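You operate a simulated robot arm through the tools that you are given. There is no shell and no other tool.

Carry out the task below with a simulated robot arm. There is one attempt and no reset: what you move stays moved.

## Task
Dry the blue plate as an underplate and stand the yellow bowl on it.
Fine: white towel, put back; dry first; the bowl is in the top drawer under the drainer, shut it again; the other wet plate stays wet. Where these are worked on the way, their far stop is far enough and under half their travel is too little: top drawer under the drainer. What is to be rubbed or washed off counts as gone when no trace of it is left.
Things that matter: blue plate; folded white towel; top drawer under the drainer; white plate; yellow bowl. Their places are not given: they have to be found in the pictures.

The check looks at the end state, three seconds after you hand in, the way a careful person would. Anything else that was tipped, shoved, dropped, spilled or broken makes it a failure. Flat cloth is picked up by pressing the open fingertips on it (5 to 10 N) and closing them slowly along it; thin cloth reads only 2 to 8 mm in the jaws.

## Robot
A 7-joint arm with a two-finger parallel gripper, fixed in place. Base frame: the origin is on the floor under the middle of its stand, x ahead of it, y to its left, z up. Readings come in mm, degrees, newtons and seconds.
With the tool pointing down near the work surface it reaches from about 440 to 920 mm from the base axis. Its first joint turns from -143.0 to 143.0 degrees. Payload 3 kg.
The TCP is the grasp point between the finger pads, 30 mm short of the fingertips. In the tool frame z runs along the fingers and y along their closing line. Largest opening 94 mm; finger width 28, thickness 10; the body of the gripper, 50 by 96 mm, starts 55 mm behind the TCP.
Orientation is that of the tool frame in the base frame, as a unit quaternion [x, y, z, w]. With the fingers straight down and closing along the base's y, the tool's x points along the base's -x, its y along +y and its z along -z.

## Interface
- The arm moves only by the tool step_arm. Its argument "rows" is a list of rows, each a list of 3 entries, a list of its own where there are three numbers: the shift along the tool's x, y, z in units of 100 mm (1.0 is 100 mm), then the turn, a rotation vector about the tool's x, y, z in units of 180 degrees (1.0 is 180 degrees), then the opening, from 0 (shut) to 1 (fully open). In form: [[[tx, ty, tz], [wx, wy, wz], claw], ...]. A call has 1 to 20 rows; each row is the pose to reach, as a shift and turn from the pose commanded when the call began, along the tool's axes at that moment. A call with a number of a shift or a turn outside -1 to 1 is refused whole. A row lasts 0.2 s, in which the tool goes at most 50 mm and 8.6 degrees; a call with a longer step from one row to the next is refused whole, and so is a gripper value outside its range. A pose out of reach is approached as far as the arm can. The call stops where the force on the tool passes 60 N (or 10 N more than at its start, if that is more) or the arm is blocked; 0.2 s more then pass. Each finger travels about 72 mm/s and halts on what it meets, pressing with about 24 N; the grip force reading is that of the motor and also rises with nothing between the fingers. The clock runs only during rows and for 0.2 s after the last one: add rows that repeat a pose to give the fingers time. The reply holds the time, the measured pose of the TCP, the force on the tool along the base axes, the opening and the grip force, in the units named above and with some noise, with the torque about the TCP (base axes, N m) and any sound that the robot's microphone picked up, and new pictures: "show" is both (left out), scene, wrist or none.
- Cameras (640 x 400 px; columns grow to the right, rows downward): "scene" is fixed at [218, 651.4, 1669.6]; the picture's right is [-0.83, -0.56, 0.00], its down [-0.38, 0.56, -0.74] and it looks along [0.42, -0.61, -0.67] (base axes); focal length 310 px, centre (320, 200). "wrist" rides on the gripper at [76, 14, -102] in the tool frame; the picture's right is [-0.18, 0.98, 0.00], its down [-0.75, -0.14, -0.64] and it looks along [-0.63, -0.12, 0.77] (tool axes); focal length 243 px, centre (320, 200).
- measure_at(camera, pixels): for up to 12 pixels [column, row] of the newest picture of that camera ("zoom" is the newest enlarged one), the place [x, y, z] in the base frame of the surface seen there, good to about 3 mm. The clock stands still meanwhile.
- inspect(camera, box): a new picture of the part [left, top, right, bottom] of that camera's present view, enlarged. The clock stands still meanwhile.
- hand_in(): hands the job in; it is judged then, once.

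Leave the gripper open and the arm clear of the work at the hand-in unless told otherwise.

The tools are called after "Emit:" by a JSON object that holds its "name" and its "arguments". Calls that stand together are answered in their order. step_arm: Moves the arm, as the interface text tells. Its arguments: {"type":"object","properties":{"rows":{"type":"array"},"show":{"type":"string","enum":["both","scene","wrist","none"]}},"required":["rows"]} The other tools are called the same way: measure_at (camera, pixels) gives the place of the surface under pixels of a picture; inspect (camera, box) takes an enlarged picture of a part of a camera's view; hand_in () hands the job in.

At the start:

```text
clock: 0.0
tool_pos: [639.9, 113.9, 1210.4]
ee_rot: [0.001, 1.0, 0.001, 0.001]
contact_force: [-0.3, 1.0, -0.2]
wrist_torque: [0.03, 0.01, -0.01]
width: 94.2
grasp_force: 0.0
```

scene: 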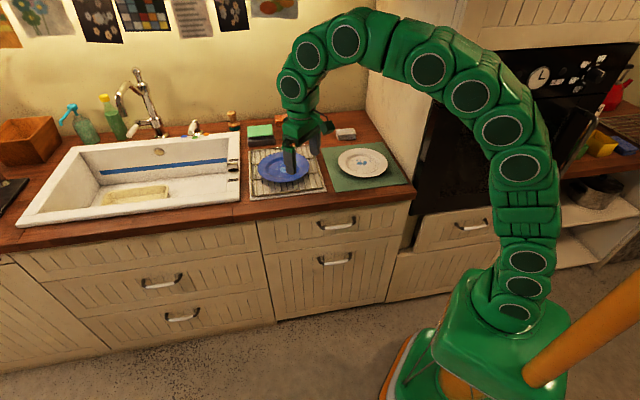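
wrist: 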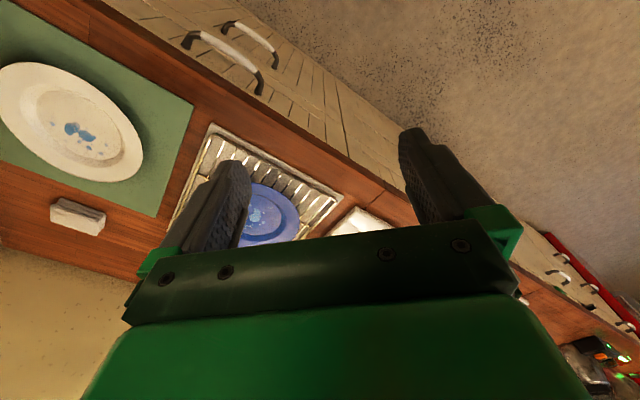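

I see the blue plate on the drainer rack near (285,168), the white plate on a green mat near (362,162), and a small white/grey block at (345,134). I'll enlarge the scene to find the towel, drawer and wet spots.

Emit:
{"name": "inspect", "arguments": {"camera": "scene", "box": [220, 100, 420, 225]}}

Emit:
{"name": "inspect", "arguments": {"camera": "scene", "box": [240, 180, 420, 330]}}

Emit:
{"name": "measure_at", "arguments": {"camera": "scene", "pixels": [[285, 170], [280, 180], [362, 162], [345, 134], [260, 133], [333, 223], [333, 260], [250, 192], [322, 188], [405, 185], [290, 150], [325, 215]]}}

```text
3.20 times, centred on (320, 162) of scene
```

zoom: 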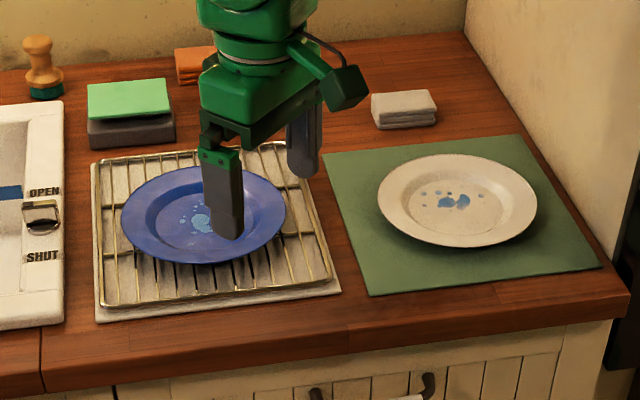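

```text
2.67 times, centred on (330, 255) of scene
```

zoom: 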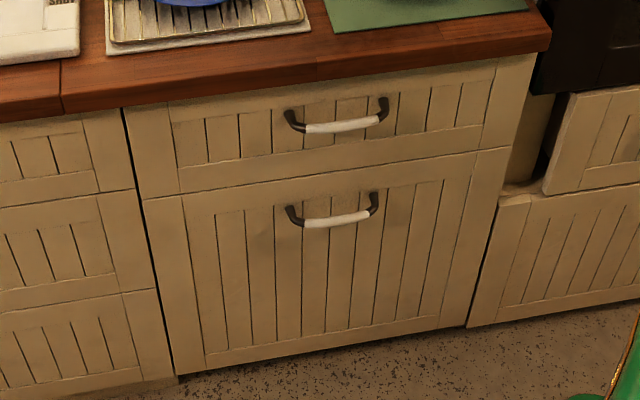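

```text
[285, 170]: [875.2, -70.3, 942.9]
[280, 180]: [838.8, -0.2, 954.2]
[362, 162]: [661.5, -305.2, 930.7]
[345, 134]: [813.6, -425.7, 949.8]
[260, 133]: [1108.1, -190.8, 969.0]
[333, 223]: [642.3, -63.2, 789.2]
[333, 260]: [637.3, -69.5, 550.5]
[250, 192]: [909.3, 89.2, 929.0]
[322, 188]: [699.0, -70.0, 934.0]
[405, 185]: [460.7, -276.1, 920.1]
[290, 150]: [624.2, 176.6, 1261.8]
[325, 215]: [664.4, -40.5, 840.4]
```

The white folded towel is the small stack at (345,134); blue drops are on both plates; the top drawer's handle is at (338,222). I'll measure the counter's edge, drawer front, handle, plate rim and towel edges in detail.

Emit:
{"name": "inspect", "arguments": {"camera": "scene", "box": [300, 110, 400, 172]}}

Emit:
{"name": "measure_at", "arguments": {"camera": "zoom", "pixels": [[230, 122], [340, 110], [357, 83], [335, 62], [227, 72], [250, 100], [290, 80], [340, 90], [240, 140], [360, 135], [300, 140], [400, 60]]}}

Emit:
{"name": "inspect", "arguments": {"camera": "scene", "box": [250, 190, 420, 296]}}

Emit:
{"name": "measure_at", "arguments": {"camera": "zoom", "pixels": [[272, 140], [330, 135], [378, 125], [270, 118], [376, 103], [100, 150], [500, 80], [110, 200], [480, 150], [40, 105], [330, 60], [590, 10]]}}

```text
6.40 times, centred on (350, 141) of scene
```

zoom: 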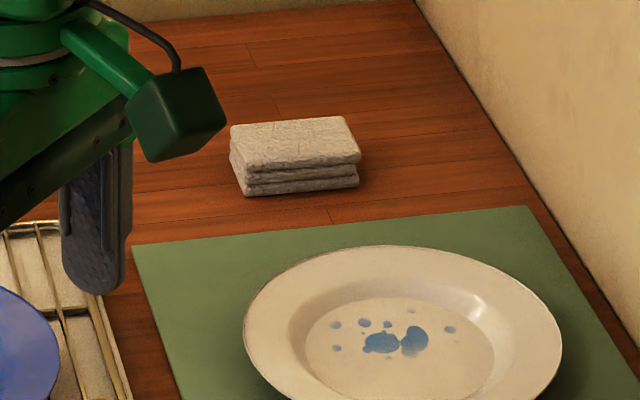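

```text
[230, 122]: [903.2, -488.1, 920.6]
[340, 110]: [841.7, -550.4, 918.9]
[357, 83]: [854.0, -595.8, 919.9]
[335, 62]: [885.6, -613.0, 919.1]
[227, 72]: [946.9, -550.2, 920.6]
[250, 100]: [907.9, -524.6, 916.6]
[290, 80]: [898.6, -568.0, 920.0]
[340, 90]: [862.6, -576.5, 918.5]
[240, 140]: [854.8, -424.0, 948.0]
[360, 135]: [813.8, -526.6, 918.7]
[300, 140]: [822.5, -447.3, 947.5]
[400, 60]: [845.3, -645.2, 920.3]
```

```text
3.76 times, centred on (335, 243) of scene
```

zoom: 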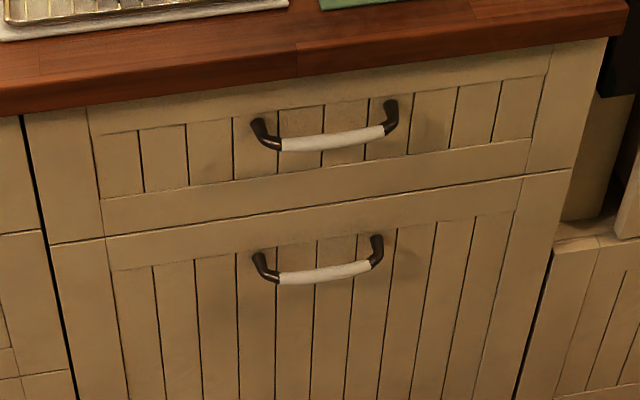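

```text
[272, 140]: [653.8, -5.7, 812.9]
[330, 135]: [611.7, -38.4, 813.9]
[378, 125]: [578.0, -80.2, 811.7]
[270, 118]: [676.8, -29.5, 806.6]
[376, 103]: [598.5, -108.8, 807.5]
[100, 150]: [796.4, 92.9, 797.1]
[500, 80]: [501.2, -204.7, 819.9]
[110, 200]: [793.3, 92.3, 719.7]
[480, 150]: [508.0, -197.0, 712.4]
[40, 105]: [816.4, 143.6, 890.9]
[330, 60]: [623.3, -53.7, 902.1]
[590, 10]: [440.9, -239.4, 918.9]
```

The counter runs at 45° in the base frame. Next I measure the towel's corners and edges precisely, and the plate.

Emit:
{"name": "inspect", "arguments": {"camera": "scene", "box": [325, 120, 365, 145]}}

Emit:
{"name": "measure_at", "arguments": {"camera": "zoom", "pixels": [[180, 140], [210, 220], [420, 190], [385, 110], [300, 160], [170, 115], [225, 225], [440, 200], [390, 95], [230, 290], [430, 260], [300, 280]]}}

```text
16.00 times, centred on (345, 132) of scene
```

zoom: 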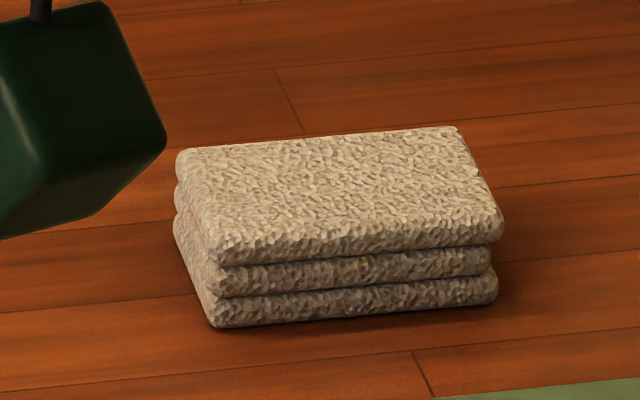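

```text
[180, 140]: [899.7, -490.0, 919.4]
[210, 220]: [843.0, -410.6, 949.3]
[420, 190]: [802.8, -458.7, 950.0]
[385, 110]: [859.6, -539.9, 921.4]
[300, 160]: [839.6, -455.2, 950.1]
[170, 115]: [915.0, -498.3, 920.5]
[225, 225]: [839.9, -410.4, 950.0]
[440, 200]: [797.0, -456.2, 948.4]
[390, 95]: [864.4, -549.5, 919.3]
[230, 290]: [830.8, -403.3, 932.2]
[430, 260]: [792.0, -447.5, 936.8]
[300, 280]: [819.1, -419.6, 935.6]
```

I measure more towel edge points and the plate/rack.

Emit:
{"name": "measure_at", "arguments": {"camera": "zoom", "pixels": [[185, 155], [200, 150], [450, 132], [440, 140], [490, 220], [485, 205], [215, 255], [490, 232], [215, 318], [490, 290], [195, 200], [330, 148]]}}

Emit:
{"name": "inspect", "arguments": {"camera": "scene", "box": [240, 130, 336, 190]}}

Emit:
{"name": "measure_at", "arguments": {"camera": "zoom", "pixels": [[125, 240], [450, 230], [280, 345], [200, 220], [265, 265], [340, 290], [380, 230], [230, 165], [60, 385], [230, 320], [570, 360], [160, 300]]}}

```text
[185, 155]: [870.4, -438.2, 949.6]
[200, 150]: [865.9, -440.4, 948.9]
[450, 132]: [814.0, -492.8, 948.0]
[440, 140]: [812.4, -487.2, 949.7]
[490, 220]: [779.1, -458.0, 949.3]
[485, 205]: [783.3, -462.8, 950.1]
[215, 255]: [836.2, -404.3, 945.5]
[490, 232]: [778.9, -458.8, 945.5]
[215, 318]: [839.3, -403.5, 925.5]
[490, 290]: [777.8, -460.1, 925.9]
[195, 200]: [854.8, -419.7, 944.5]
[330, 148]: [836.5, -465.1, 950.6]
```

```text
6.67 times, centred on (288, 160) of scene
```

zoom: 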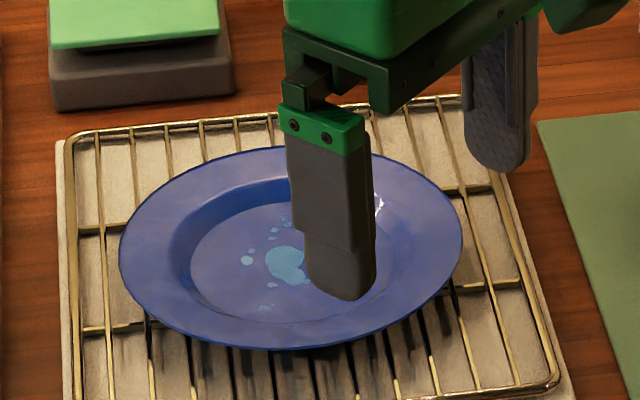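

```text
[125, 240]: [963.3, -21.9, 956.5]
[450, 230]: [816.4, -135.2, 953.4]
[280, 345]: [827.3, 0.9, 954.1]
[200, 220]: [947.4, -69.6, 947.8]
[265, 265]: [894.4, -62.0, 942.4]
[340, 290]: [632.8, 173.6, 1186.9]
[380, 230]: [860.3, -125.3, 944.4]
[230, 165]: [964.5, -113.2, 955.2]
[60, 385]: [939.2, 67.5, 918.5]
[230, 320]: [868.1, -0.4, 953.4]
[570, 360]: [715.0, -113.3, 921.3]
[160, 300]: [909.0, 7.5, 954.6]
```

I measure the tall cabinet on the right and the surroundings for arm clearance, plus the back wall.

Emit:
{"name": "measure_at", "arguments": {"camera": "scene", "pixels": [[385, 100], [375, 60], [400, 160], [412, 180], [420, 200], [430, 150], [455, 20], [480, 20], [600, 60], [620, 160], [350, 60], [368, 110]]}}

Emit:
{"name": "measure_at", "arguments": {"camera": "scene", "pixels": [[440, 200], [430, 210], [470, 225], [550, 30], [630, 20], [590, 150], [250, 100], [232, 122], [300, 30], [195, 128], [400, 250], [600, 200]]}}

Emit:
{"name": "inspect", "arguments": {"camera": "scene", "box": [360, 0, 640, 220]}}

```text
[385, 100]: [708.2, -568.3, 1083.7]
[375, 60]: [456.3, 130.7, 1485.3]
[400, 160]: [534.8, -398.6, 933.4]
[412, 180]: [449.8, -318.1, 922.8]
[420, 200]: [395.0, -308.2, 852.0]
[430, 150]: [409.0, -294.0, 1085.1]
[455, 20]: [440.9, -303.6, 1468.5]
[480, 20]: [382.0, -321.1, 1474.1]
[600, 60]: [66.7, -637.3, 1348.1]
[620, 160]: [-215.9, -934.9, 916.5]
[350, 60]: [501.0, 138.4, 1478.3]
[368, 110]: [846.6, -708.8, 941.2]
```

```text
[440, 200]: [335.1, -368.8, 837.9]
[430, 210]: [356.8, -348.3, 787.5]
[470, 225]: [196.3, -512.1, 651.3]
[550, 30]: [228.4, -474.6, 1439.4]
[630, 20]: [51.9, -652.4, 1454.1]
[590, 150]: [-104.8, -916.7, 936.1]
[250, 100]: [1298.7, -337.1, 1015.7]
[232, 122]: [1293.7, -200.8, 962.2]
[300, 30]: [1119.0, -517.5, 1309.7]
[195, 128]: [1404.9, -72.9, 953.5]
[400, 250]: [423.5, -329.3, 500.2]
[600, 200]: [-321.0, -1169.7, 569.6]
```

```text
1.82 times, centred on (500, 110) of scene
```

zoom: 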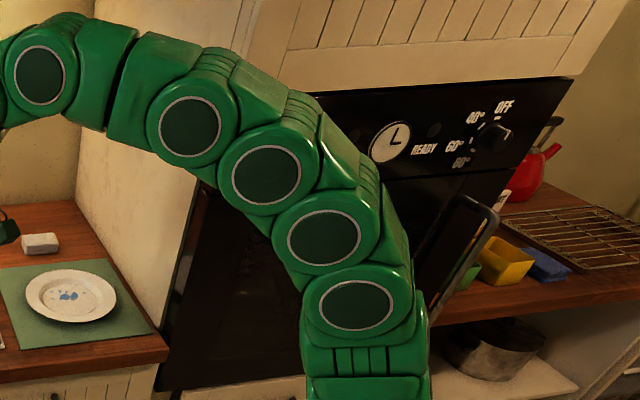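

The tall cabinet's side is close to the arm's path to the towel; I measure arm points to judge clearance.

Emit:
{"name": "measure_at", "arguments": {"camera": "scene", "pixels": [[515, 312], [528, 288], [528, 260], [520, 167], [502, 131], [473, 96], [430, 68], [346, 40], [308, 55], [290, 86], [300, 110], [560, 340]]}}

Emit:
{"name": "measure_at", "arguments": {"camera": "scene", "pixels": [[395, 20], [360, 12], [462, 40], [500, 70], [535, 110], [550, 150], [550, 200], [500, 200], [455, 100], [400, 75], [350, 65], [330, 30]]}}

```text
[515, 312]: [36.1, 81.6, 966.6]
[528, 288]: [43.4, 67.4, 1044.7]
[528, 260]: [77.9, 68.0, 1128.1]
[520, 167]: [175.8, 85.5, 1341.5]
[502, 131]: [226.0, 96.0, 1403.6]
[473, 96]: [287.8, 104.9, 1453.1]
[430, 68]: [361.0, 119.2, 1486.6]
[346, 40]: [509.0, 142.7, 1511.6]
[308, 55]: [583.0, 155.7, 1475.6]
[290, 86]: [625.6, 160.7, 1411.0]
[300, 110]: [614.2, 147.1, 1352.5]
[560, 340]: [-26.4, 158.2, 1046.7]
```

```text
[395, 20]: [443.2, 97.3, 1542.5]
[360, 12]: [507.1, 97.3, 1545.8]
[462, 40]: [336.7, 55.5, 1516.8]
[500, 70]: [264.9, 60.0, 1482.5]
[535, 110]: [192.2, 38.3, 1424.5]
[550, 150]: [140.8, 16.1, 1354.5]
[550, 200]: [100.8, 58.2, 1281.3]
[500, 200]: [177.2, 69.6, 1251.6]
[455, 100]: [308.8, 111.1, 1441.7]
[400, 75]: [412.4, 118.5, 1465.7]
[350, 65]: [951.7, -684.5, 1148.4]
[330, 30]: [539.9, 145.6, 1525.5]
```

The arm links are about 110 mm thick, so I'll approach the towel with the fingers leaning forward (wrist kept back), closing along its 80 mm length. First: yaw the tool 45° so its axes line up with the counter, moving toward the towel in the air.

Emit:
{"name": "step_arm", "arguments": {"rows": [[[-0.1, -0.17, 0], [0, 0, 0.0417], 1], [[-0.2, -0.34, 0], [0, 0, 0.0833], 1], [[-0.3, -0.5, 0], [0, 0, 0.125], 1], [[-0.4, -0.67, 0], [0, 0, 0.1667], 1], [[-0.5, -0.84, 0], [0, 0, 0.2083], 1], [[-0.6, -1.0, 0], [0, 0, 0.25], 1], [[-0.6, -1.0, 0], [0, 0, 0.25], 1]], "show": "both"}}

```text
clock: 1.6
tool_pos: [699.7, 14.1, 1210.7]
ee_rot: [0.382, 0.924, 0.0, -0.001]
contact_force: [0.8, -0.2, -0.2]
wrist_torque: [0.0, -0.01, -0.02]
width: 94.1
grasp_force: 0.1
```

scene: 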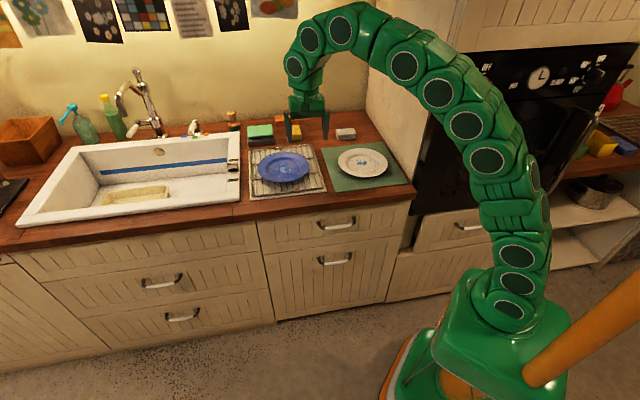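
wrist: 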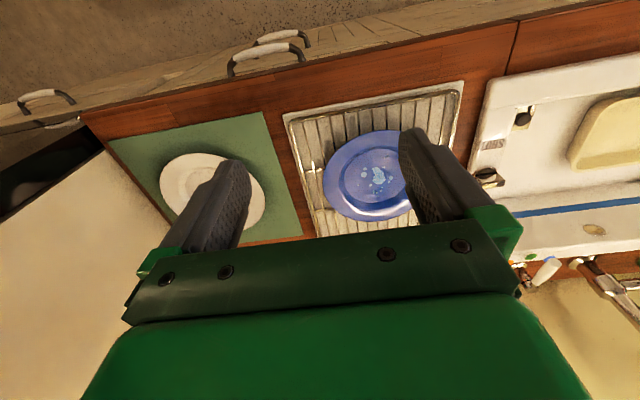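

The plate is now unobstructed in both views. I enlarge it to map the wet spots and the plate's profile.

Emit:
{"name": "inspect", "arguments": {"camera": "wrist", "box": [300, 110, 428, 230]}}

Emit:
{"name": "inspect", "arguments": {"camera": "scene", "box": [240, 132, 336, 192]}}

Emit:
{"name": "measure_at", "arguments": {"camera": "zoom", "pixels": [[290, 240], [250, 260], [330, 280], [300, 210], [122, 240], [462, 235], [285, 348], [290, 148], [190, 240], [392, 240], [290, 310], [290, 195]]}}

```text
3.33 times, centred on (364, 170) of wrist
```

zoom: 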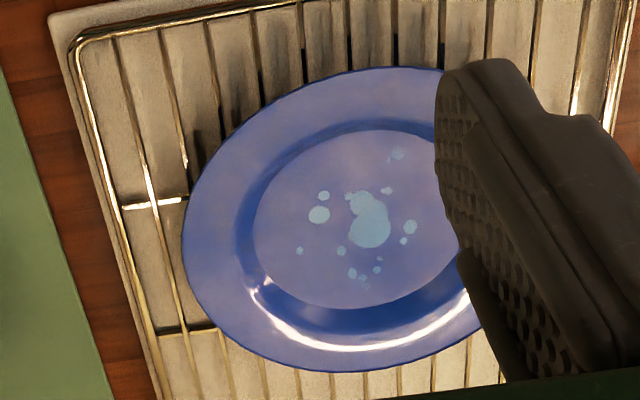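

```text
6.67 times, centred on (288, 162) of scene
```

zoom: 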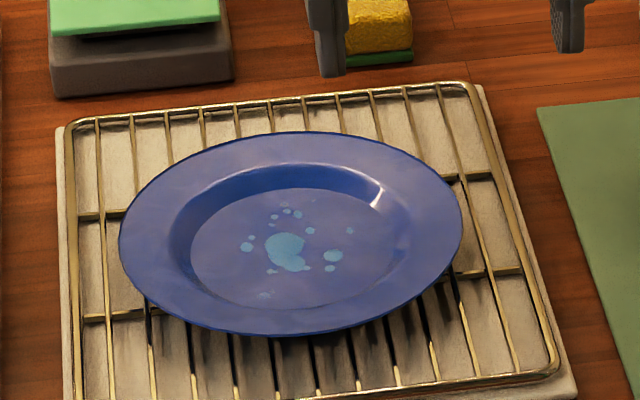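

```text
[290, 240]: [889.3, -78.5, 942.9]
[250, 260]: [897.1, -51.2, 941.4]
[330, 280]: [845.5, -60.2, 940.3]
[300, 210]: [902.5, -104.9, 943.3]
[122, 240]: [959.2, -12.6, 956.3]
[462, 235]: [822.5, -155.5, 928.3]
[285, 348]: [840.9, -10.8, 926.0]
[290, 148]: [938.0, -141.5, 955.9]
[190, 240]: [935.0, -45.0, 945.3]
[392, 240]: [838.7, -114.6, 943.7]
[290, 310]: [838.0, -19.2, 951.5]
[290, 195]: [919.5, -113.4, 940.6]
```

I measure each wet spot and the well's rim.

Emit:
{"name": "measure_at", "arguments": {"camera": "zoom", "pixels": [[285, 250], [247, 247], [332, 257], [265, 295], [310, 231], [350, 231], [298, 214], [272, 217], [330, 268], [272, 271], [313, 200], [250, 298]]}}

Emit:
{"name": "measure_at", "arguments": {"camera": "zoom", "pixels": [[200, 240], [385, 240], [290, 300], [290, 190], [220, 280], [360, 280], [360, 205], [215, 210], [122, 235], [460, 215], [300, 330], [285, 135]]}}

```text
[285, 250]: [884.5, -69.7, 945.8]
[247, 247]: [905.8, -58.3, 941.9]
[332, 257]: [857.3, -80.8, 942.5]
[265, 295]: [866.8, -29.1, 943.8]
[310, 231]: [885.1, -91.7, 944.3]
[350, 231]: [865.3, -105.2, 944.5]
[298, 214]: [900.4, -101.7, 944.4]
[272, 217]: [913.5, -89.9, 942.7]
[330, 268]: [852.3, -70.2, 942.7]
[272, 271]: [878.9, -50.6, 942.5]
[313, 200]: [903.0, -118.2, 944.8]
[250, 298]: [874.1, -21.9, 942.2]
```

```text
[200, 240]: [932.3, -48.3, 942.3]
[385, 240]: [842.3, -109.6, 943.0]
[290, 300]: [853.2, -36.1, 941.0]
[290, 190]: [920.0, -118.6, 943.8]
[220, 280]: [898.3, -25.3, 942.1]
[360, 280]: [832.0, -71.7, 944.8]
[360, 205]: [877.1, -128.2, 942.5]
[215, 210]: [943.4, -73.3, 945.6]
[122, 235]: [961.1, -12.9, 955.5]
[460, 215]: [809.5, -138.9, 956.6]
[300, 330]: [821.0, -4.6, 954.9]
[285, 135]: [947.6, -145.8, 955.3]
```

Most spots lie within ~37 mm of the plate centre, with one faint one near the front of the well. I enlarge further to be sure of all of them.

Emit:
{"name": "inspect", "arguments": {"camera": "scene", "box": [264, 155, 304, 180]}}

Emit:
{"name": "measure_at", "arguments": {"camera": "zoom", "pixels": [[245, 290], [270, 270], [280, 300], [400, 65], [415, 55], [455, 130], [180, 165], [430, 235], [330, 70], [270, 100], [225, 295], [260, 310]]}}

```text
16.00 times, centred on (284, 168) of scene
```

zoom: 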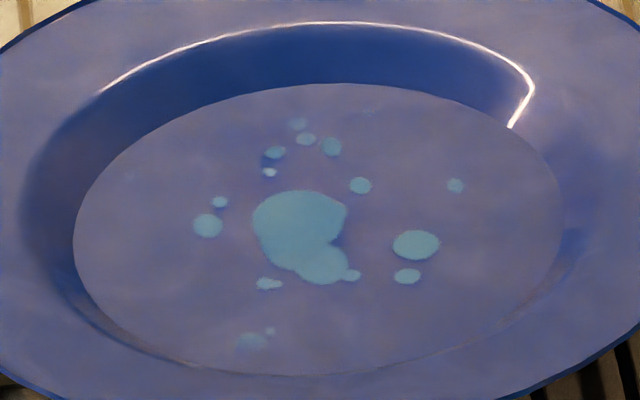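

```text
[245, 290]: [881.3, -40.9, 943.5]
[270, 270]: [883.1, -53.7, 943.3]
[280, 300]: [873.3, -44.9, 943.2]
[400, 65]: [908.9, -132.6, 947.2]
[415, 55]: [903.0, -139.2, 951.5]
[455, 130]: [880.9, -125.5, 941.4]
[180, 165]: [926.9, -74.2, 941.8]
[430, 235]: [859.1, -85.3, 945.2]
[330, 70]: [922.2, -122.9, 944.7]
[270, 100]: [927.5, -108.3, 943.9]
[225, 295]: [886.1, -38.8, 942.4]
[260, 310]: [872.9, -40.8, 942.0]
```

I measure the faint spots, far-edge spots and the well's boundary more closely.

Emit:
{"name": "measure_at", "arguments": {"camera": "zoom", "pixels": [[238, 341], [250, 345], [262, 338], [270, 330], [298, 120], [455, 186], [200, 230], [420, 240], [78, 220], [560, 210], [300, 374], [340, 85]]}}

Emit:
{"name": "measure_at", "arguments": {"camera": "zoom", "pixels": [[240, 345], [250, 340], [260, 345], [250, 335], [130, 340], [200, 365], [400, 362], [500, 320], [140, 140], [240, 95], [480, 115], [100, 300]]}}

```text
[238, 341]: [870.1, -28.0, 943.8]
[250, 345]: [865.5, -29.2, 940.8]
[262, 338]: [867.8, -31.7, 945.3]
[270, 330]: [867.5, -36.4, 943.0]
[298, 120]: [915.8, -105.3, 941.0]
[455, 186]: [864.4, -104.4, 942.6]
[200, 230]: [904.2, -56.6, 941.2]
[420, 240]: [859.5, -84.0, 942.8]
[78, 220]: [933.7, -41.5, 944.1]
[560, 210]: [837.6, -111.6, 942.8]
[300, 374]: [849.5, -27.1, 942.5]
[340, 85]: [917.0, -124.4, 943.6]
```

```text
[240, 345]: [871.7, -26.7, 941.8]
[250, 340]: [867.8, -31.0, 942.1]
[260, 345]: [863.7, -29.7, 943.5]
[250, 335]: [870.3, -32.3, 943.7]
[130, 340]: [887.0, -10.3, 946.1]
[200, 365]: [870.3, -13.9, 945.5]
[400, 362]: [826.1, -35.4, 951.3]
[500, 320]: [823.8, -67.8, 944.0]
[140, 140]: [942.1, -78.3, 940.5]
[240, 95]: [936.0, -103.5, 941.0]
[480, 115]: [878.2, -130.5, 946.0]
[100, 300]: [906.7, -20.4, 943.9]
```

Well floor: centre about a 58 mm radius; spots within ~51 mm. Now I go toward the towel, tilting the tool 25° so the fingers lean toward the wall (wrist stays back).

Emit:
{"name": "step_arm", "arguments": {"rows": [[[-0.2, -0.16, 0], [0, -0.0278, 0], 1], [[-0.4, -0.32, 0], [0, -0.0556, 0], 1], [[-0.6, -0.48, 0], [0, -0.0833, 0], 1], [[-0.8, -0.64, 0], [0, -0.1111, 0], 1], [[-1.0, -0.8, 0], [0, -0.1389, 0], 1], [[-1.0, -0.8, 0], [0, -0.1389, 0], 1]], "show": "scene"}}

```text
clock: 3.0
tool_pos: [715.4, -113.4, 1210.9]
ee_rot: [0.373, 0.902, -0.083, 0.2]
contact_force: [0.0, 0.5, -0.2]
wrist_torque: [-0.01, -0.01, 0.02]
width: 93.8
grasp_force: 0.2
```

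scene: 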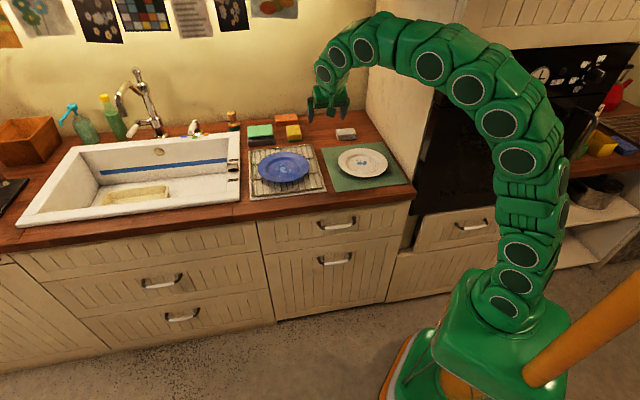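

Tilt reached as planned (TCP at a≈426, b≈586 in counter axes). I continue in two calls toward the towel, watching the arm's clearance to the cabinet.

Emit:
{"name": "step_arm", "arguments": {"rows": [[[-0.142, -0.133, 0.23], [0, 0, 0], 1], [[-0.284, -0.266, 0.461], [0, 0, 0], 1], [[-0.425, -0.4, 0.69], [0, 0, 0], 1], [[-0.567, -0.533, 0.922], [0, 0, 0], 1]], "show": "scene"}}

Emit:
{"name": "step_arm", "arguments": {"rows": [[[-0.142, -0.133, 0.23], [0, 0, 0], 1], [[-0.284, -0.266, 0.461], [0, 0, 0], 1], [[-0.425, -0.4, 0.69], [0, 0, 0], 1], [[-0.567, -0.533, 0.922], [0, 0, 0], 1]], "show": "both"}}

```text
clock: 4.0
tool_pos: [741.8, -213.7, 1152.0]
ee_rot: [0.373, 0.902, -0.082, 0.2]
contact_force: [0.1, 0.4, 0.0]
wrist_torque: [-0.03, 0.0, 0.0]
width: 94.0
grasp_force: 0.1
```

scene: 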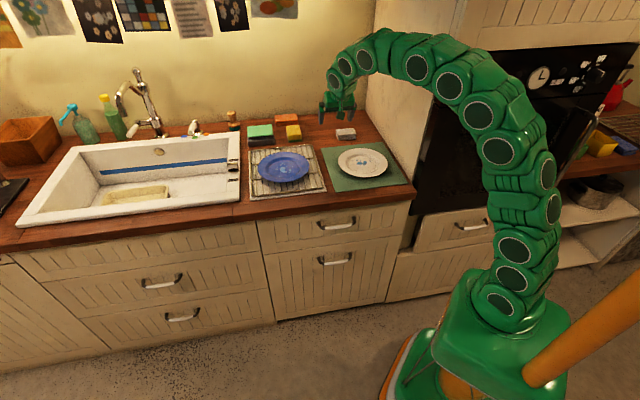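

```text
clock: 5.0
tool_pos: [767.9, -315.5, 1089.0]
ee_rot: [0.374, 0.901, -0.084, 0.202]
contact_force: [0.2, 0.3, 0.3]
wrist_torque: [0.0, -0.03, 0.01]
width: 93.9
grasp_force: 0.0
```

scene: 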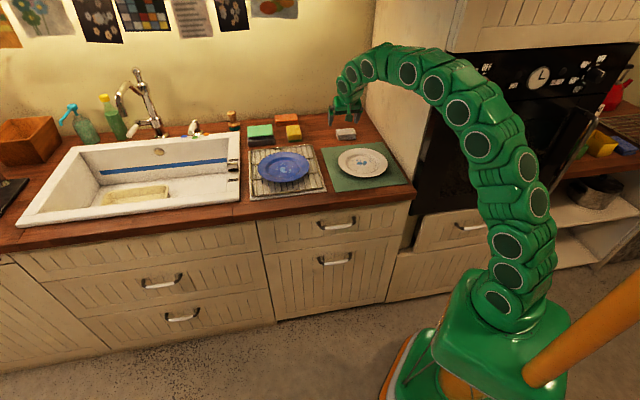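
wrist: 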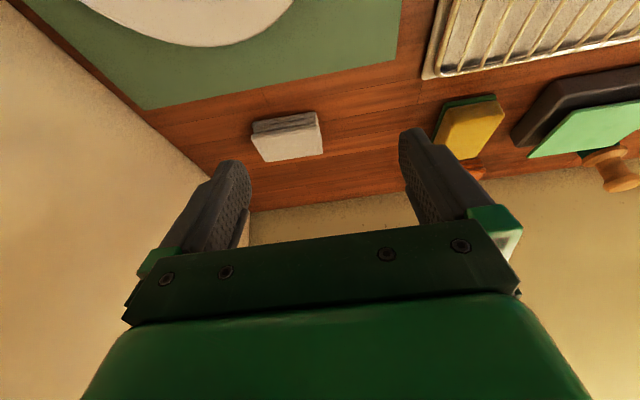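

TCP at a≈320, b≈766, z≈1089. The towel shows in the wrist view at (287,137). One more move to the pre-grasp place above/in front of it.

Emit:
{"name": "step_arm", "arguments": {"rows": [[[-0.146, -0.135, 0.225], [0, 0, 0], 1], [[-0.292, -0.27, 0.45], [0, 0, 0], 1], [[-0.437, -0.405, 0.676], [0, 0, 0], 1], [[-0.583, -0.54, 0.902], [0, 0, 0], 1]], "show": "both"}}

```text
clock: 6.0
tool_pos: [793.3, -419.7, 1034.4]
ee_rot: [0.373, 0.902, -0.083, 0.201]
contact_force: [-0.4, 0.5, -0.6]
wrist_torque: [-0.01, 0.03, -0.02]
width: 94.2
grasp_force: 0.1
```

scene: 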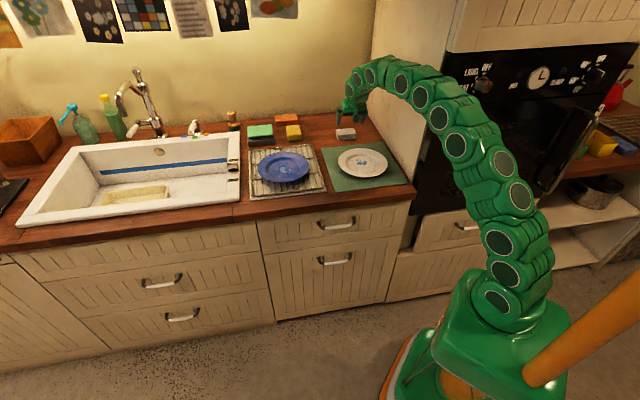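
wrist: 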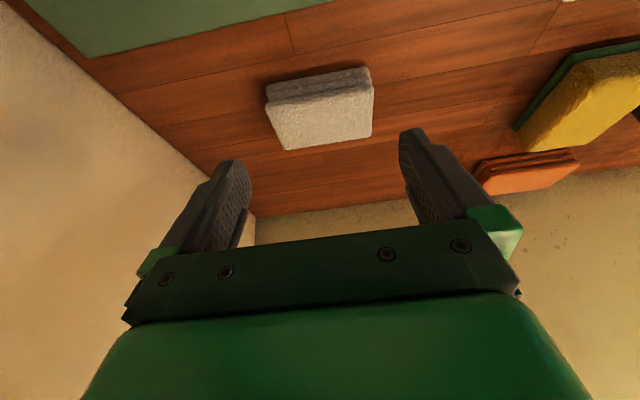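

Pre-grasp reached (a≈264, b≈858, z≈1034). I measure the towel's ends in the wrist view to centre precisely.

Emit:
{"name": "inspect", "arguments": {"camera": "wrist", "box": [240, 50, 400, 160]}}

Emit:
{"name": "measure_at", "arguments": {"camera": "zoom", "pixels": [[112, 180], [525, 160], [180, 390], [525, 330], [120, 210], [145, 300], [520, 240], [320, 250], [105, 155], [515, 85], [170, 380], [330, 150]]}}

```text
3.64 times, centred on (320, 105) of wrist
```

zoom: 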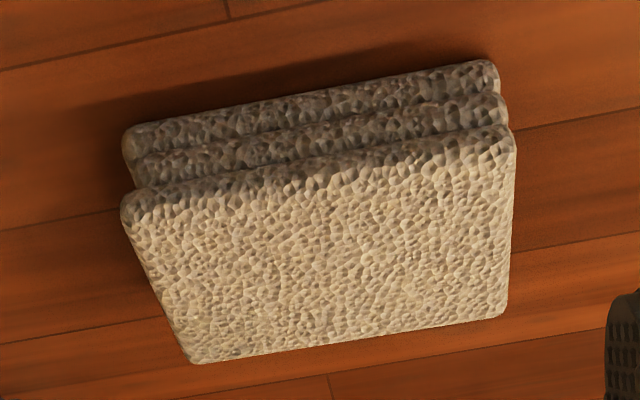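

```text
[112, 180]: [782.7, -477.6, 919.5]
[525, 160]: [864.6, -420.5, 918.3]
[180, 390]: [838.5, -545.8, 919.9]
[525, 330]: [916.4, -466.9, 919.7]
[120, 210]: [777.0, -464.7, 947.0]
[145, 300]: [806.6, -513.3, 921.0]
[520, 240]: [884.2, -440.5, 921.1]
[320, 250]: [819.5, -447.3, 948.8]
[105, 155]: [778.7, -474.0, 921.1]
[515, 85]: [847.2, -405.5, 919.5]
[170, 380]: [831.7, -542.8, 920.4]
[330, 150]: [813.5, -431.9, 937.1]
```

Emit:
{"name": "measure_at", "arguments": {"camera": "zoom", "pixels": [[130, 205], [128, 220], [510, 145], [512, 160], [200, 350], [192, 358], [500, 310], [505, 300], [160, 280], [508, 230], [130, 140], [495, 75]]}}

```text
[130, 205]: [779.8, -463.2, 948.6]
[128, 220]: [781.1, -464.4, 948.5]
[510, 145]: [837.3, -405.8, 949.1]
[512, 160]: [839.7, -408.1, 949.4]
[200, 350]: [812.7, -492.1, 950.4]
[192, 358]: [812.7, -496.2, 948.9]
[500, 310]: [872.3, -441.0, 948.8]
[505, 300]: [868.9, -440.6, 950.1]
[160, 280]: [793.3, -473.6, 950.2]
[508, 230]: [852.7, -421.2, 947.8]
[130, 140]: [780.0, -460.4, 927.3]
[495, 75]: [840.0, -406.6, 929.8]
```

Towel spans a≈224–306 (centre 265), b≈879–927, top z≈949. I'm centred; I advance 58 mm along the fingers first, then check.

Emit:
{"name": "step_arm", "arguments": {"rows": [[[0, 0.006, 0.2], [0, 0, 0], 1], [[0, 0.006, 0.4], [0, 0, 0], 1], [[0, 0.006, 0.58], [0, 0, 0], 1], [[0, 0.006, 0.58], [0, 0, 0], 1]], "show": "both"}}

```text
clock: 7.0
tool_pos: [811.9, -436.3, 979.9]
ee_rot: [0.373, 0.902, -0.082, 0.2]
contact_force: [-0.4, 1.1, -0.3]
wrist_torque: [0.03, -0.01, -0.01]
width: 94.0
grasp_force: 0.1
```

scene: 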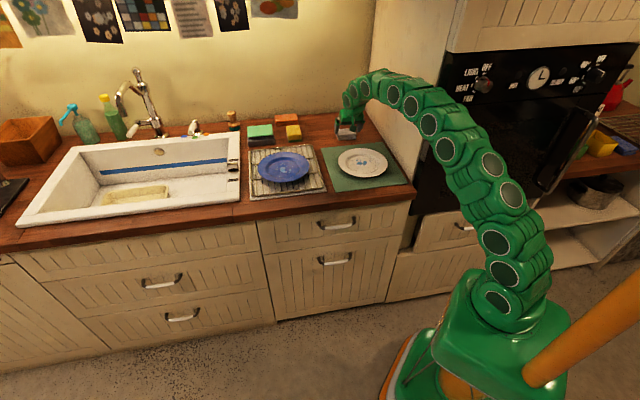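
wrist: 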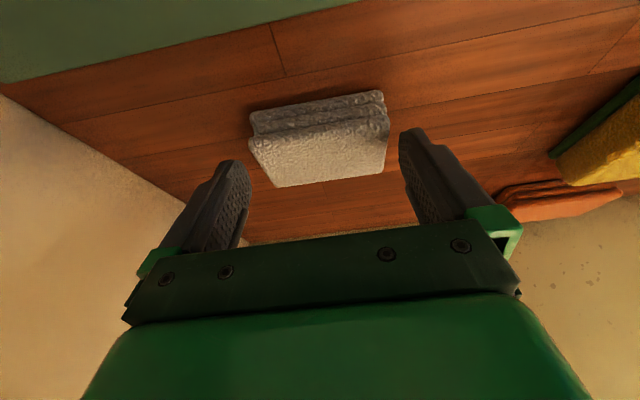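

Centred between the fingers (a≈265.6). I go the last 22 mm gently in small steps.

Emit:
{"name": "step_arm", "arguments": {"rows": [[[0, -0.006, 0.06], [0, 0, 0], 1], [[0, -0.006, 0.12], [0, 0, 0], 1], [[0, -0.006, 0.17], [0, 0, 0], 1], [[0, -0.006, 0.22], [0, 0, 0], 1], [[0, -0.006, 0.22], [0, 0, 0], 1]], "show": "both"}}

```text
clock: 8.2
tool_pos: [816.4, -442.3, 961.5]
ee_rot: [0.373, 0.902, -0.083, 0.2]
contact_force: [0.5, -0.6, -0.1]
wrist_torque: [-0.01, -0.02, 0.01]
width: 94.3
grasp_force: 0.1
```

scene: 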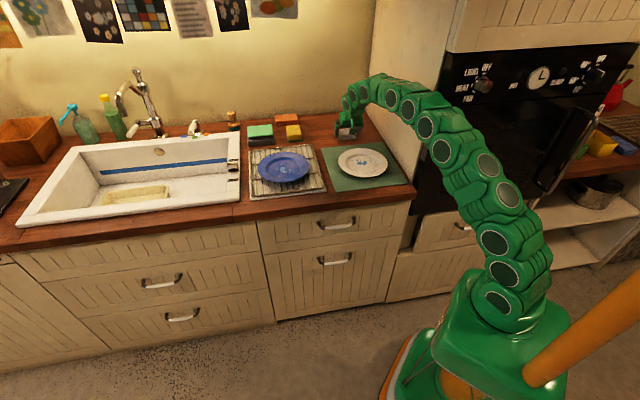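
wrist: 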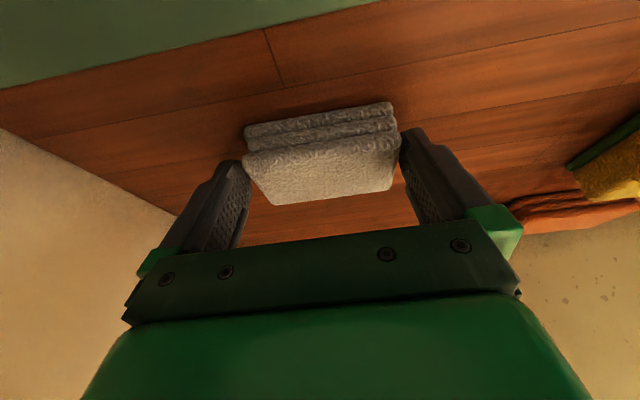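

No contact force; the towel lies between the fingertips. I enlarge to verify depth of the fingers.

Emit:
{"name": "inspect", "arguments": {"camera": "wrist", "box": [210, 80, 430, 220]}}

Emit:
{"name": "inspect", "arguments": {"camera": "scene", "box": [320, 95, 380, 150]}}

```text
2.86 times, centred on (320, 150) of wrist
```

zoom: 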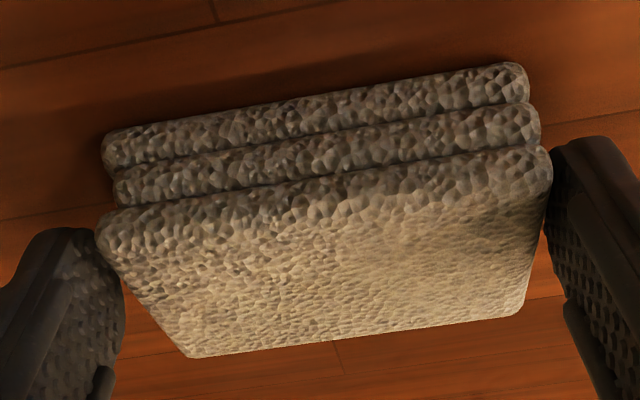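

```text
7.27 times, centred on (350, 122) of scene
```

zoom: 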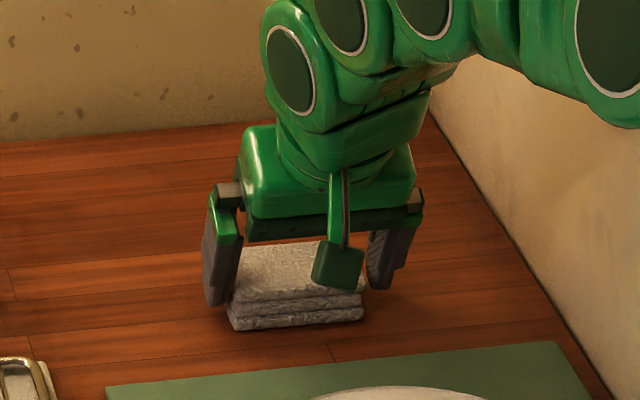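

Fingers straddle the towel with ~20 mm overlap. I close gently.

Emit:
{"name": "step_arm", "arguments": {"rows": [[[0, 0, 0], [0, 0, 0], 0.93], [[0, 0, 0], [0, 0, 0], 0.88], [[0, 0, 0], [0, 0, 0], 0.84], [[0, 0, 0], [0, 0, 0], 0.8], [[0, 0, 0], [0, 0, 0], 0.75], [[0, 0, 0], [0, 0, 0], 0.7], [[0, 0, 0], [0, 0, 0], 0.7]], "show": "wrist"}}

```text
clock: 9.8
tool_pos: [816.2, -441.9, 961.9]
ee_rot: [0.374, 0.902, -0.083, 0.201]
contact_force: [0.5, 0.2, 0.1]
wrist_torque: [0.02, 0.02, -0.03]
width: 84.3
grasp_force: 24.2
```

wrist: 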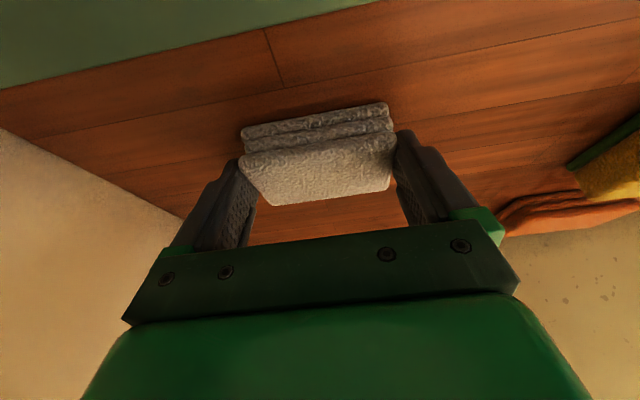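

Gripped at 84 mm, 24 N. I record the place (TCP 816.2, −441.9, 961.9) for putting back, and lift straight up 90 mm.

Emit:
{"name": "step_arm", "arguments": {"rows": [[[-0.042, 0, -0.09], [0, 0, 0], 0.7], [[-0.127, 0, -0.272], [0, 0, 0], 0.7], [[-0.254, 0, -0.544], [0, 0, 0], 0.7], [[-0.38, 0, -0.816], [0, 0, 0], 0.7], [[-0.38, 0, -0.816], [0, 0, 0], 0.7]], "show": "both"}}

```text
clock: 11.0
tool_pos: [814.9, -442.7, 1051.3]
ee_rot: [0.372, 0.903, -0.082, 0.201]
contact_force: [0.5, -0.7, 0.7]
wrist_torque: [0.03, 0.02, 0.03]
width: 66.0
grasp_force: 0.1
```

scene: 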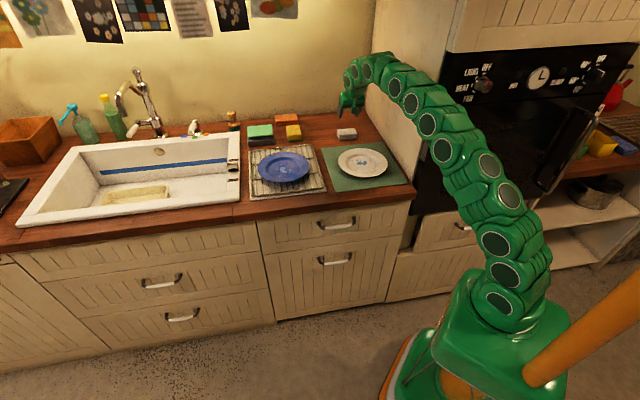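
wrist: 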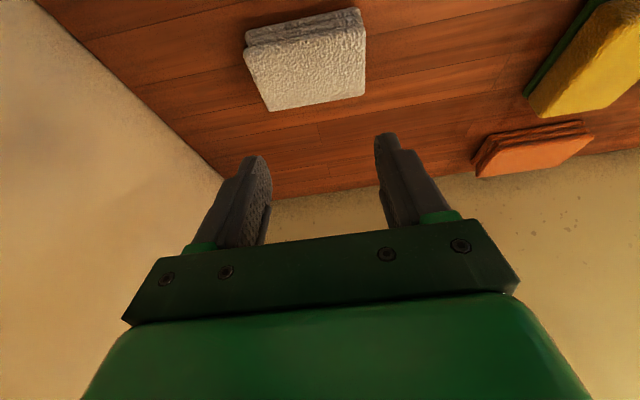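

The towel slipped out and stays on the counter. I check whether it moved and how it sits now.

Emit:
{"name": "inspect", "arguments": {"camera": "wrist", "box": [210, 0, 400, 120]}}

Emit:
{"name": "measure_at", "arguments": {"camera": "zoom", "pixels": [[130, 180], [505, 90], [200, 355], [510, 305], [160, 270], [508, 200], [320, 230], [125, 120], [490, 45], [140, 170], [500, 300], [215, 345]]}}

Emit:
{"name": "inspect", "arguments": {"camera": "scene", "box": [325, 120, 365, 145]}}

```text
3.33 times, centred on (305, 60) of wrist
```

zoom: 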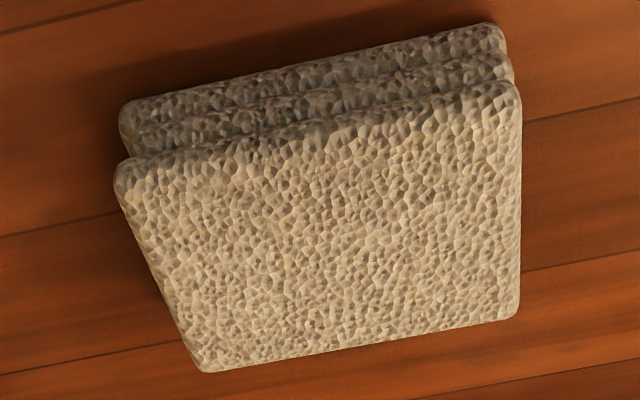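

```text
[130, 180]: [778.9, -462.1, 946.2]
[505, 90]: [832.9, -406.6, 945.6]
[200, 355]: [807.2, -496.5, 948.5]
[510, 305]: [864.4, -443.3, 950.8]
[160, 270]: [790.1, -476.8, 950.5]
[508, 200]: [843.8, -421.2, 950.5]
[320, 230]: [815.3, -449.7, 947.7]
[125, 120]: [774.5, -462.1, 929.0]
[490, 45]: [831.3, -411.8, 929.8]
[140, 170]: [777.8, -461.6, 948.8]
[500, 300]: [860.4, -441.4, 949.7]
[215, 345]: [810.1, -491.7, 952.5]
```

```text
16.00 times, centred on (345, 132) of scene
```

zoom: 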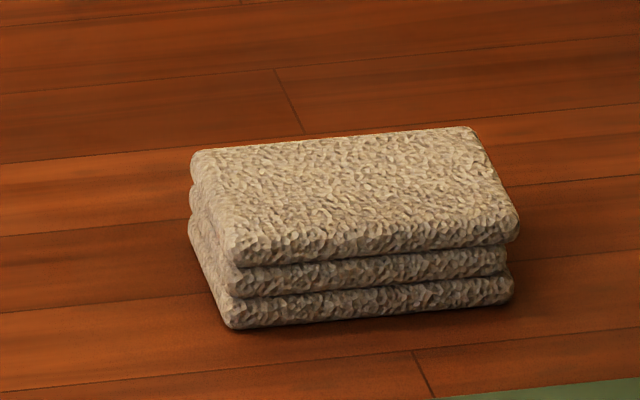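

The towel only shifted ~4 mm along the counter. The fingertip hold was too shallow. I'll measure its position well again, then grip deeper.

Emit:
{"name": "measure_at", "arguments": {"camera": "zoom", "pixels": [[200, 165], [210, 190], [225, 225], [232, 240], [475, 135], [490, 160], [505, 190], [512, 210], [205, 280], [225, 310], [340, 150], [400, 225]]}}

Emit:
{"name": "inspect", "arguments": {"camera": "wrist", "box": [230, 0, 390, 115]}}

Emit:
{"name": "measure_at", "arguments": {"camera": "zoom", "pixels": [[70, 210], [85, 260], [110, 320], [140, 400], [528, 100], [532, 160], [532, 220], [530, 290], [75, 195], [130, 380], [530, 130], [532, 340]]}}

```text
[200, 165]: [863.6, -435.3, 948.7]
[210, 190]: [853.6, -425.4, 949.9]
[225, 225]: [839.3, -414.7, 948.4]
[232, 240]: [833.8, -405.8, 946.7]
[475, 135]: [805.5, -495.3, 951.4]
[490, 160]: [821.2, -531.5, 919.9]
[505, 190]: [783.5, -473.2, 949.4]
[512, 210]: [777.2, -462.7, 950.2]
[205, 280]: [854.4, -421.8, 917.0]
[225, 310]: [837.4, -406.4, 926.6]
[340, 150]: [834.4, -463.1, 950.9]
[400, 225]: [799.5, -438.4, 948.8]
```

```text
3.48 times, centred on (310, 58) of wrist
```

zoom: 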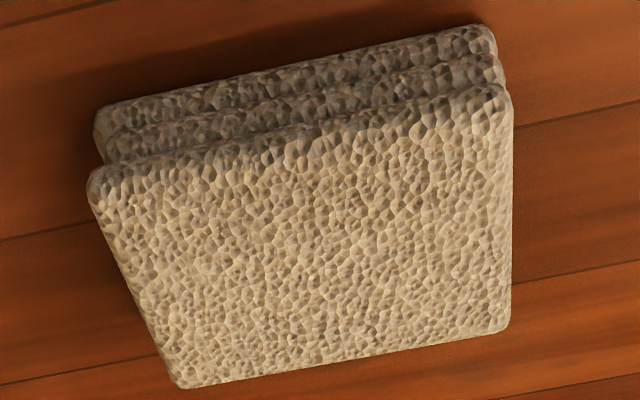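

```text
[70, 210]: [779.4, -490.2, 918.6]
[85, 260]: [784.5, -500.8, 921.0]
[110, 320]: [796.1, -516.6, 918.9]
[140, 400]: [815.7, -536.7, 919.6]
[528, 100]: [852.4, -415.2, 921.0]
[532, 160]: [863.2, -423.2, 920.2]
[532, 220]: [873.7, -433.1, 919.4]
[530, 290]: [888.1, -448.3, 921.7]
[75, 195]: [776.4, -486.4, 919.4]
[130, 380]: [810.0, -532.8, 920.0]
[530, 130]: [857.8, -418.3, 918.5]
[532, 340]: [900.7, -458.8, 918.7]
```

Emit:
{"name": "measure_at", "arguments": {"camera": "zoom", "pixels": [[98, 195], [122, 250], [148, 310], [182, 378], [506, 110], [507, 180], [507, 250], [503, 322], [300, 140], [300, 365], [200, 155], [400, 345]]}}

```text
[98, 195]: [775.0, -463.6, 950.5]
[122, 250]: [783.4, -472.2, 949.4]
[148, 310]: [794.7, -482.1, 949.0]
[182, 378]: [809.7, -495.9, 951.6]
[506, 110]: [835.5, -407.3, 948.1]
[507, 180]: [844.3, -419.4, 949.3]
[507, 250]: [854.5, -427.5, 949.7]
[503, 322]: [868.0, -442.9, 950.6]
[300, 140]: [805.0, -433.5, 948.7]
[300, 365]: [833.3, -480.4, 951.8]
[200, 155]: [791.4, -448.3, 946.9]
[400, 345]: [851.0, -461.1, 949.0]
```

Towel now spans a 221–302 (centre ≈261), b 876–928. I open fully and go to a new pre-grasp, then descend deeper (TCP z≈955, fingertips ~3 mm above the counter).

Emit:
{"name": "step_arm", "arguments": {"rows": [[[0.0, -0.0, 0.0], [0, 0, 0], 1], [[0.2, -0.01, 0.15], [0, 0, 0], 1], [[0.374, -0.02, 0.288], [0, 0, 0], 1], [[0.374, -0.02, 0.288], [0, 0, 0], 1]], "show": "wrist"}}

```text
clock: 12.0
tool_pos: [800.1, -430.1, 1007.9]
ee_rot: [0.373, 0.902, -0.082, 0.2]
contact_force: [-0.1, 0.6, -0.4]
wrist_torque: [0.02, 0.03, 0.01]
width: 94.2
grasp_force: 0.1
```

wrist: 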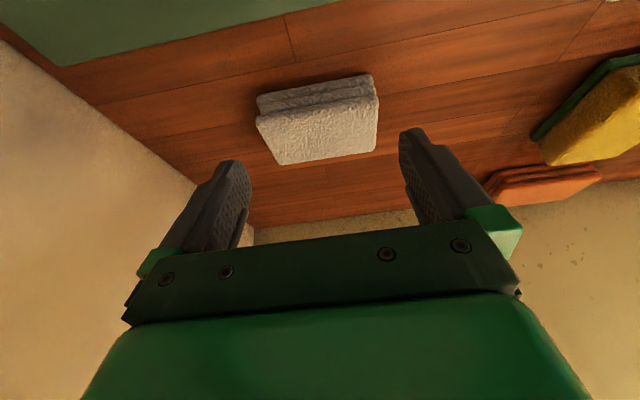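

At a≈261.6. I descend 57 mm along the fingers with small final steps.

Emit:
{"name": "step_arm", "arguments": {"rows": [[[0, -0.004, 0.15], [0, 0, 0], 1], [[0, -0.004, 0.3], [0, 0, 0], 1], [[0.005, -0.004, 0.38], [0, 0, 0], 1], [[0.01, -0.004, 0.45], [0, 0, 0], 1], [[0.012, -0.004, 0.51], [0, 0, 0], 1], [[0.014, -0.004, 0.57], [0, 0, 0], 1], [[0.014, -0.004, 0.57], [0, 0, 0], 1]], "show": "wrist"}}

```text
clock: 13.6
tool_pos: [816.4, -444.7, 959.1]
ee_rot: [0.373, 0.902, -0.082, 0.2]
contact_force: [0.1, -0.3, 0.4]
wrist_torque: [0.0, -0.01, 0.0]
width: 94.0
grasp_force: 0.0
```

wrist: 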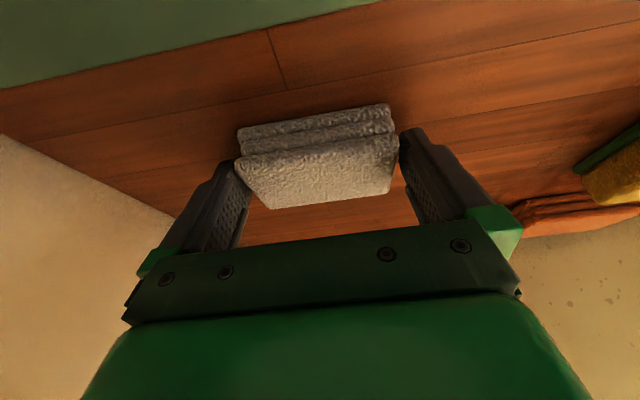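

The pose lags by ~3 mm; I check the arm's clearance to the cabinet in the scene before closing.

Emit:
{"name": "step_arm", "arguments": {"rows": [[[0, 0, 0], [0, 0, 0], 1]], "show": "scene"}}

Emit:
{"name": "inspect", "arguments": {"camera": "scene", "box": [320, 50, 560, 200]}}

```text
clock: 14.0
tool_pos: [816.0, -445.8, 957.6]
ee_rot: [0.373, 0.902, -0.083, 0.2]
contact_force: [0.3, 0.3, 0.3]
wrist_torque: [0.01, -0.06, 0.02]
width: 94.2
grasp_force: 0.1
```

scene: 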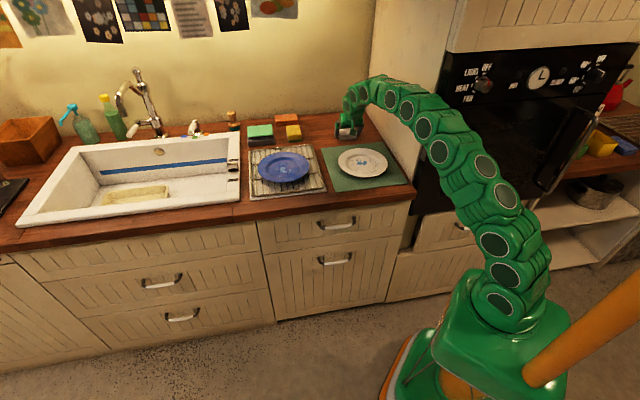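

```text
2.67 times, centred on (440, 125) of scene
```

zoom: 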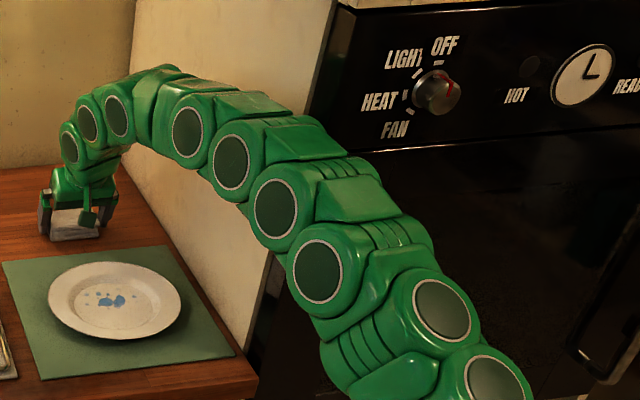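

I measure the arm's near-side discs to compute clearance to the cabinet edge.

Emit:
{"name": "measure_at", "arguments": {"camera": "zoom", "pixels": [[318, 270], [275, 208], [230, 160], [187, 130], [117, 115], [440, 308], [360, 200], [300, 140], [240, 105], [170, 75], [350, 165], [490, 388]]}}

```text
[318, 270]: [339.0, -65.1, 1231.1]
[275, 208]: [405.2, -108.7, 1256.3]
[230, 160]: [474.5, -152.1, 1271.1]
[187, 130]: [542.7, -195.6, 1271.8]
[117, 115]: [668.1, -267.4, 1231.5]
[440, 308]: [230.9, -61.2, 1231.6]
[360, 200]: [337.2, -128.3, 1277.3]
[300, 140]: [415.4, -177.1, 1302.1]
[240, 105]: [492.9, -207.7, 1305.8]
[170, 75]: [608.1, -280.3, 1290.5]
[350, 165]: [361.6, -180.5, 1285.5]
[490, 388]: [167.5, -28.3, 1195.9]
```

Clearance to the cabinet is about 40 mm, good. Now TCP z≈957.6; I close on the towel and hold, then lift a few mm slowly.

Emit:
{"name": "step_arm", "arguments": {"rows": [[[0, -0.005, 0.02], [0, 0, 0], 1], [[0, -0.005, 0.02], [0, 0, 0], 0.94], [[0, -0.005, 0.02], [0, 0, 0], 0.9], [[0, -0.005, 0.02], [0, 0, 0], 0.86], [[0, -0.005, 0.02], [0, 0, 0], 0.82], [[0, -0.005, 0.02], [0, 0, 0], 0.7], [[0, -0.005, 0.02], [0, 0, 0], 0.5], [[0, -0.005, 0.02], [0, 0, 0], 0.5], [[0, -0.005, 0.02], [0, 0, 0], 0.5]], "show": "wrist"}}

```text
clock: 16.0
tool_pos: [815.9, -446.1, 956.8]
ee_rot: [0.373, 0.902, -0.083, 0.2]
contact_force: [1.6, 1.2, 3.5]
wrist_torque: [0.0, 0.02, 0.02]
width: 87.9
grasp_force: 24.4
```

wrist: 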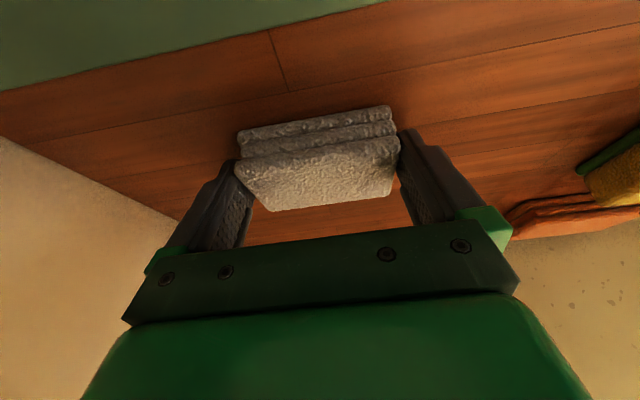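

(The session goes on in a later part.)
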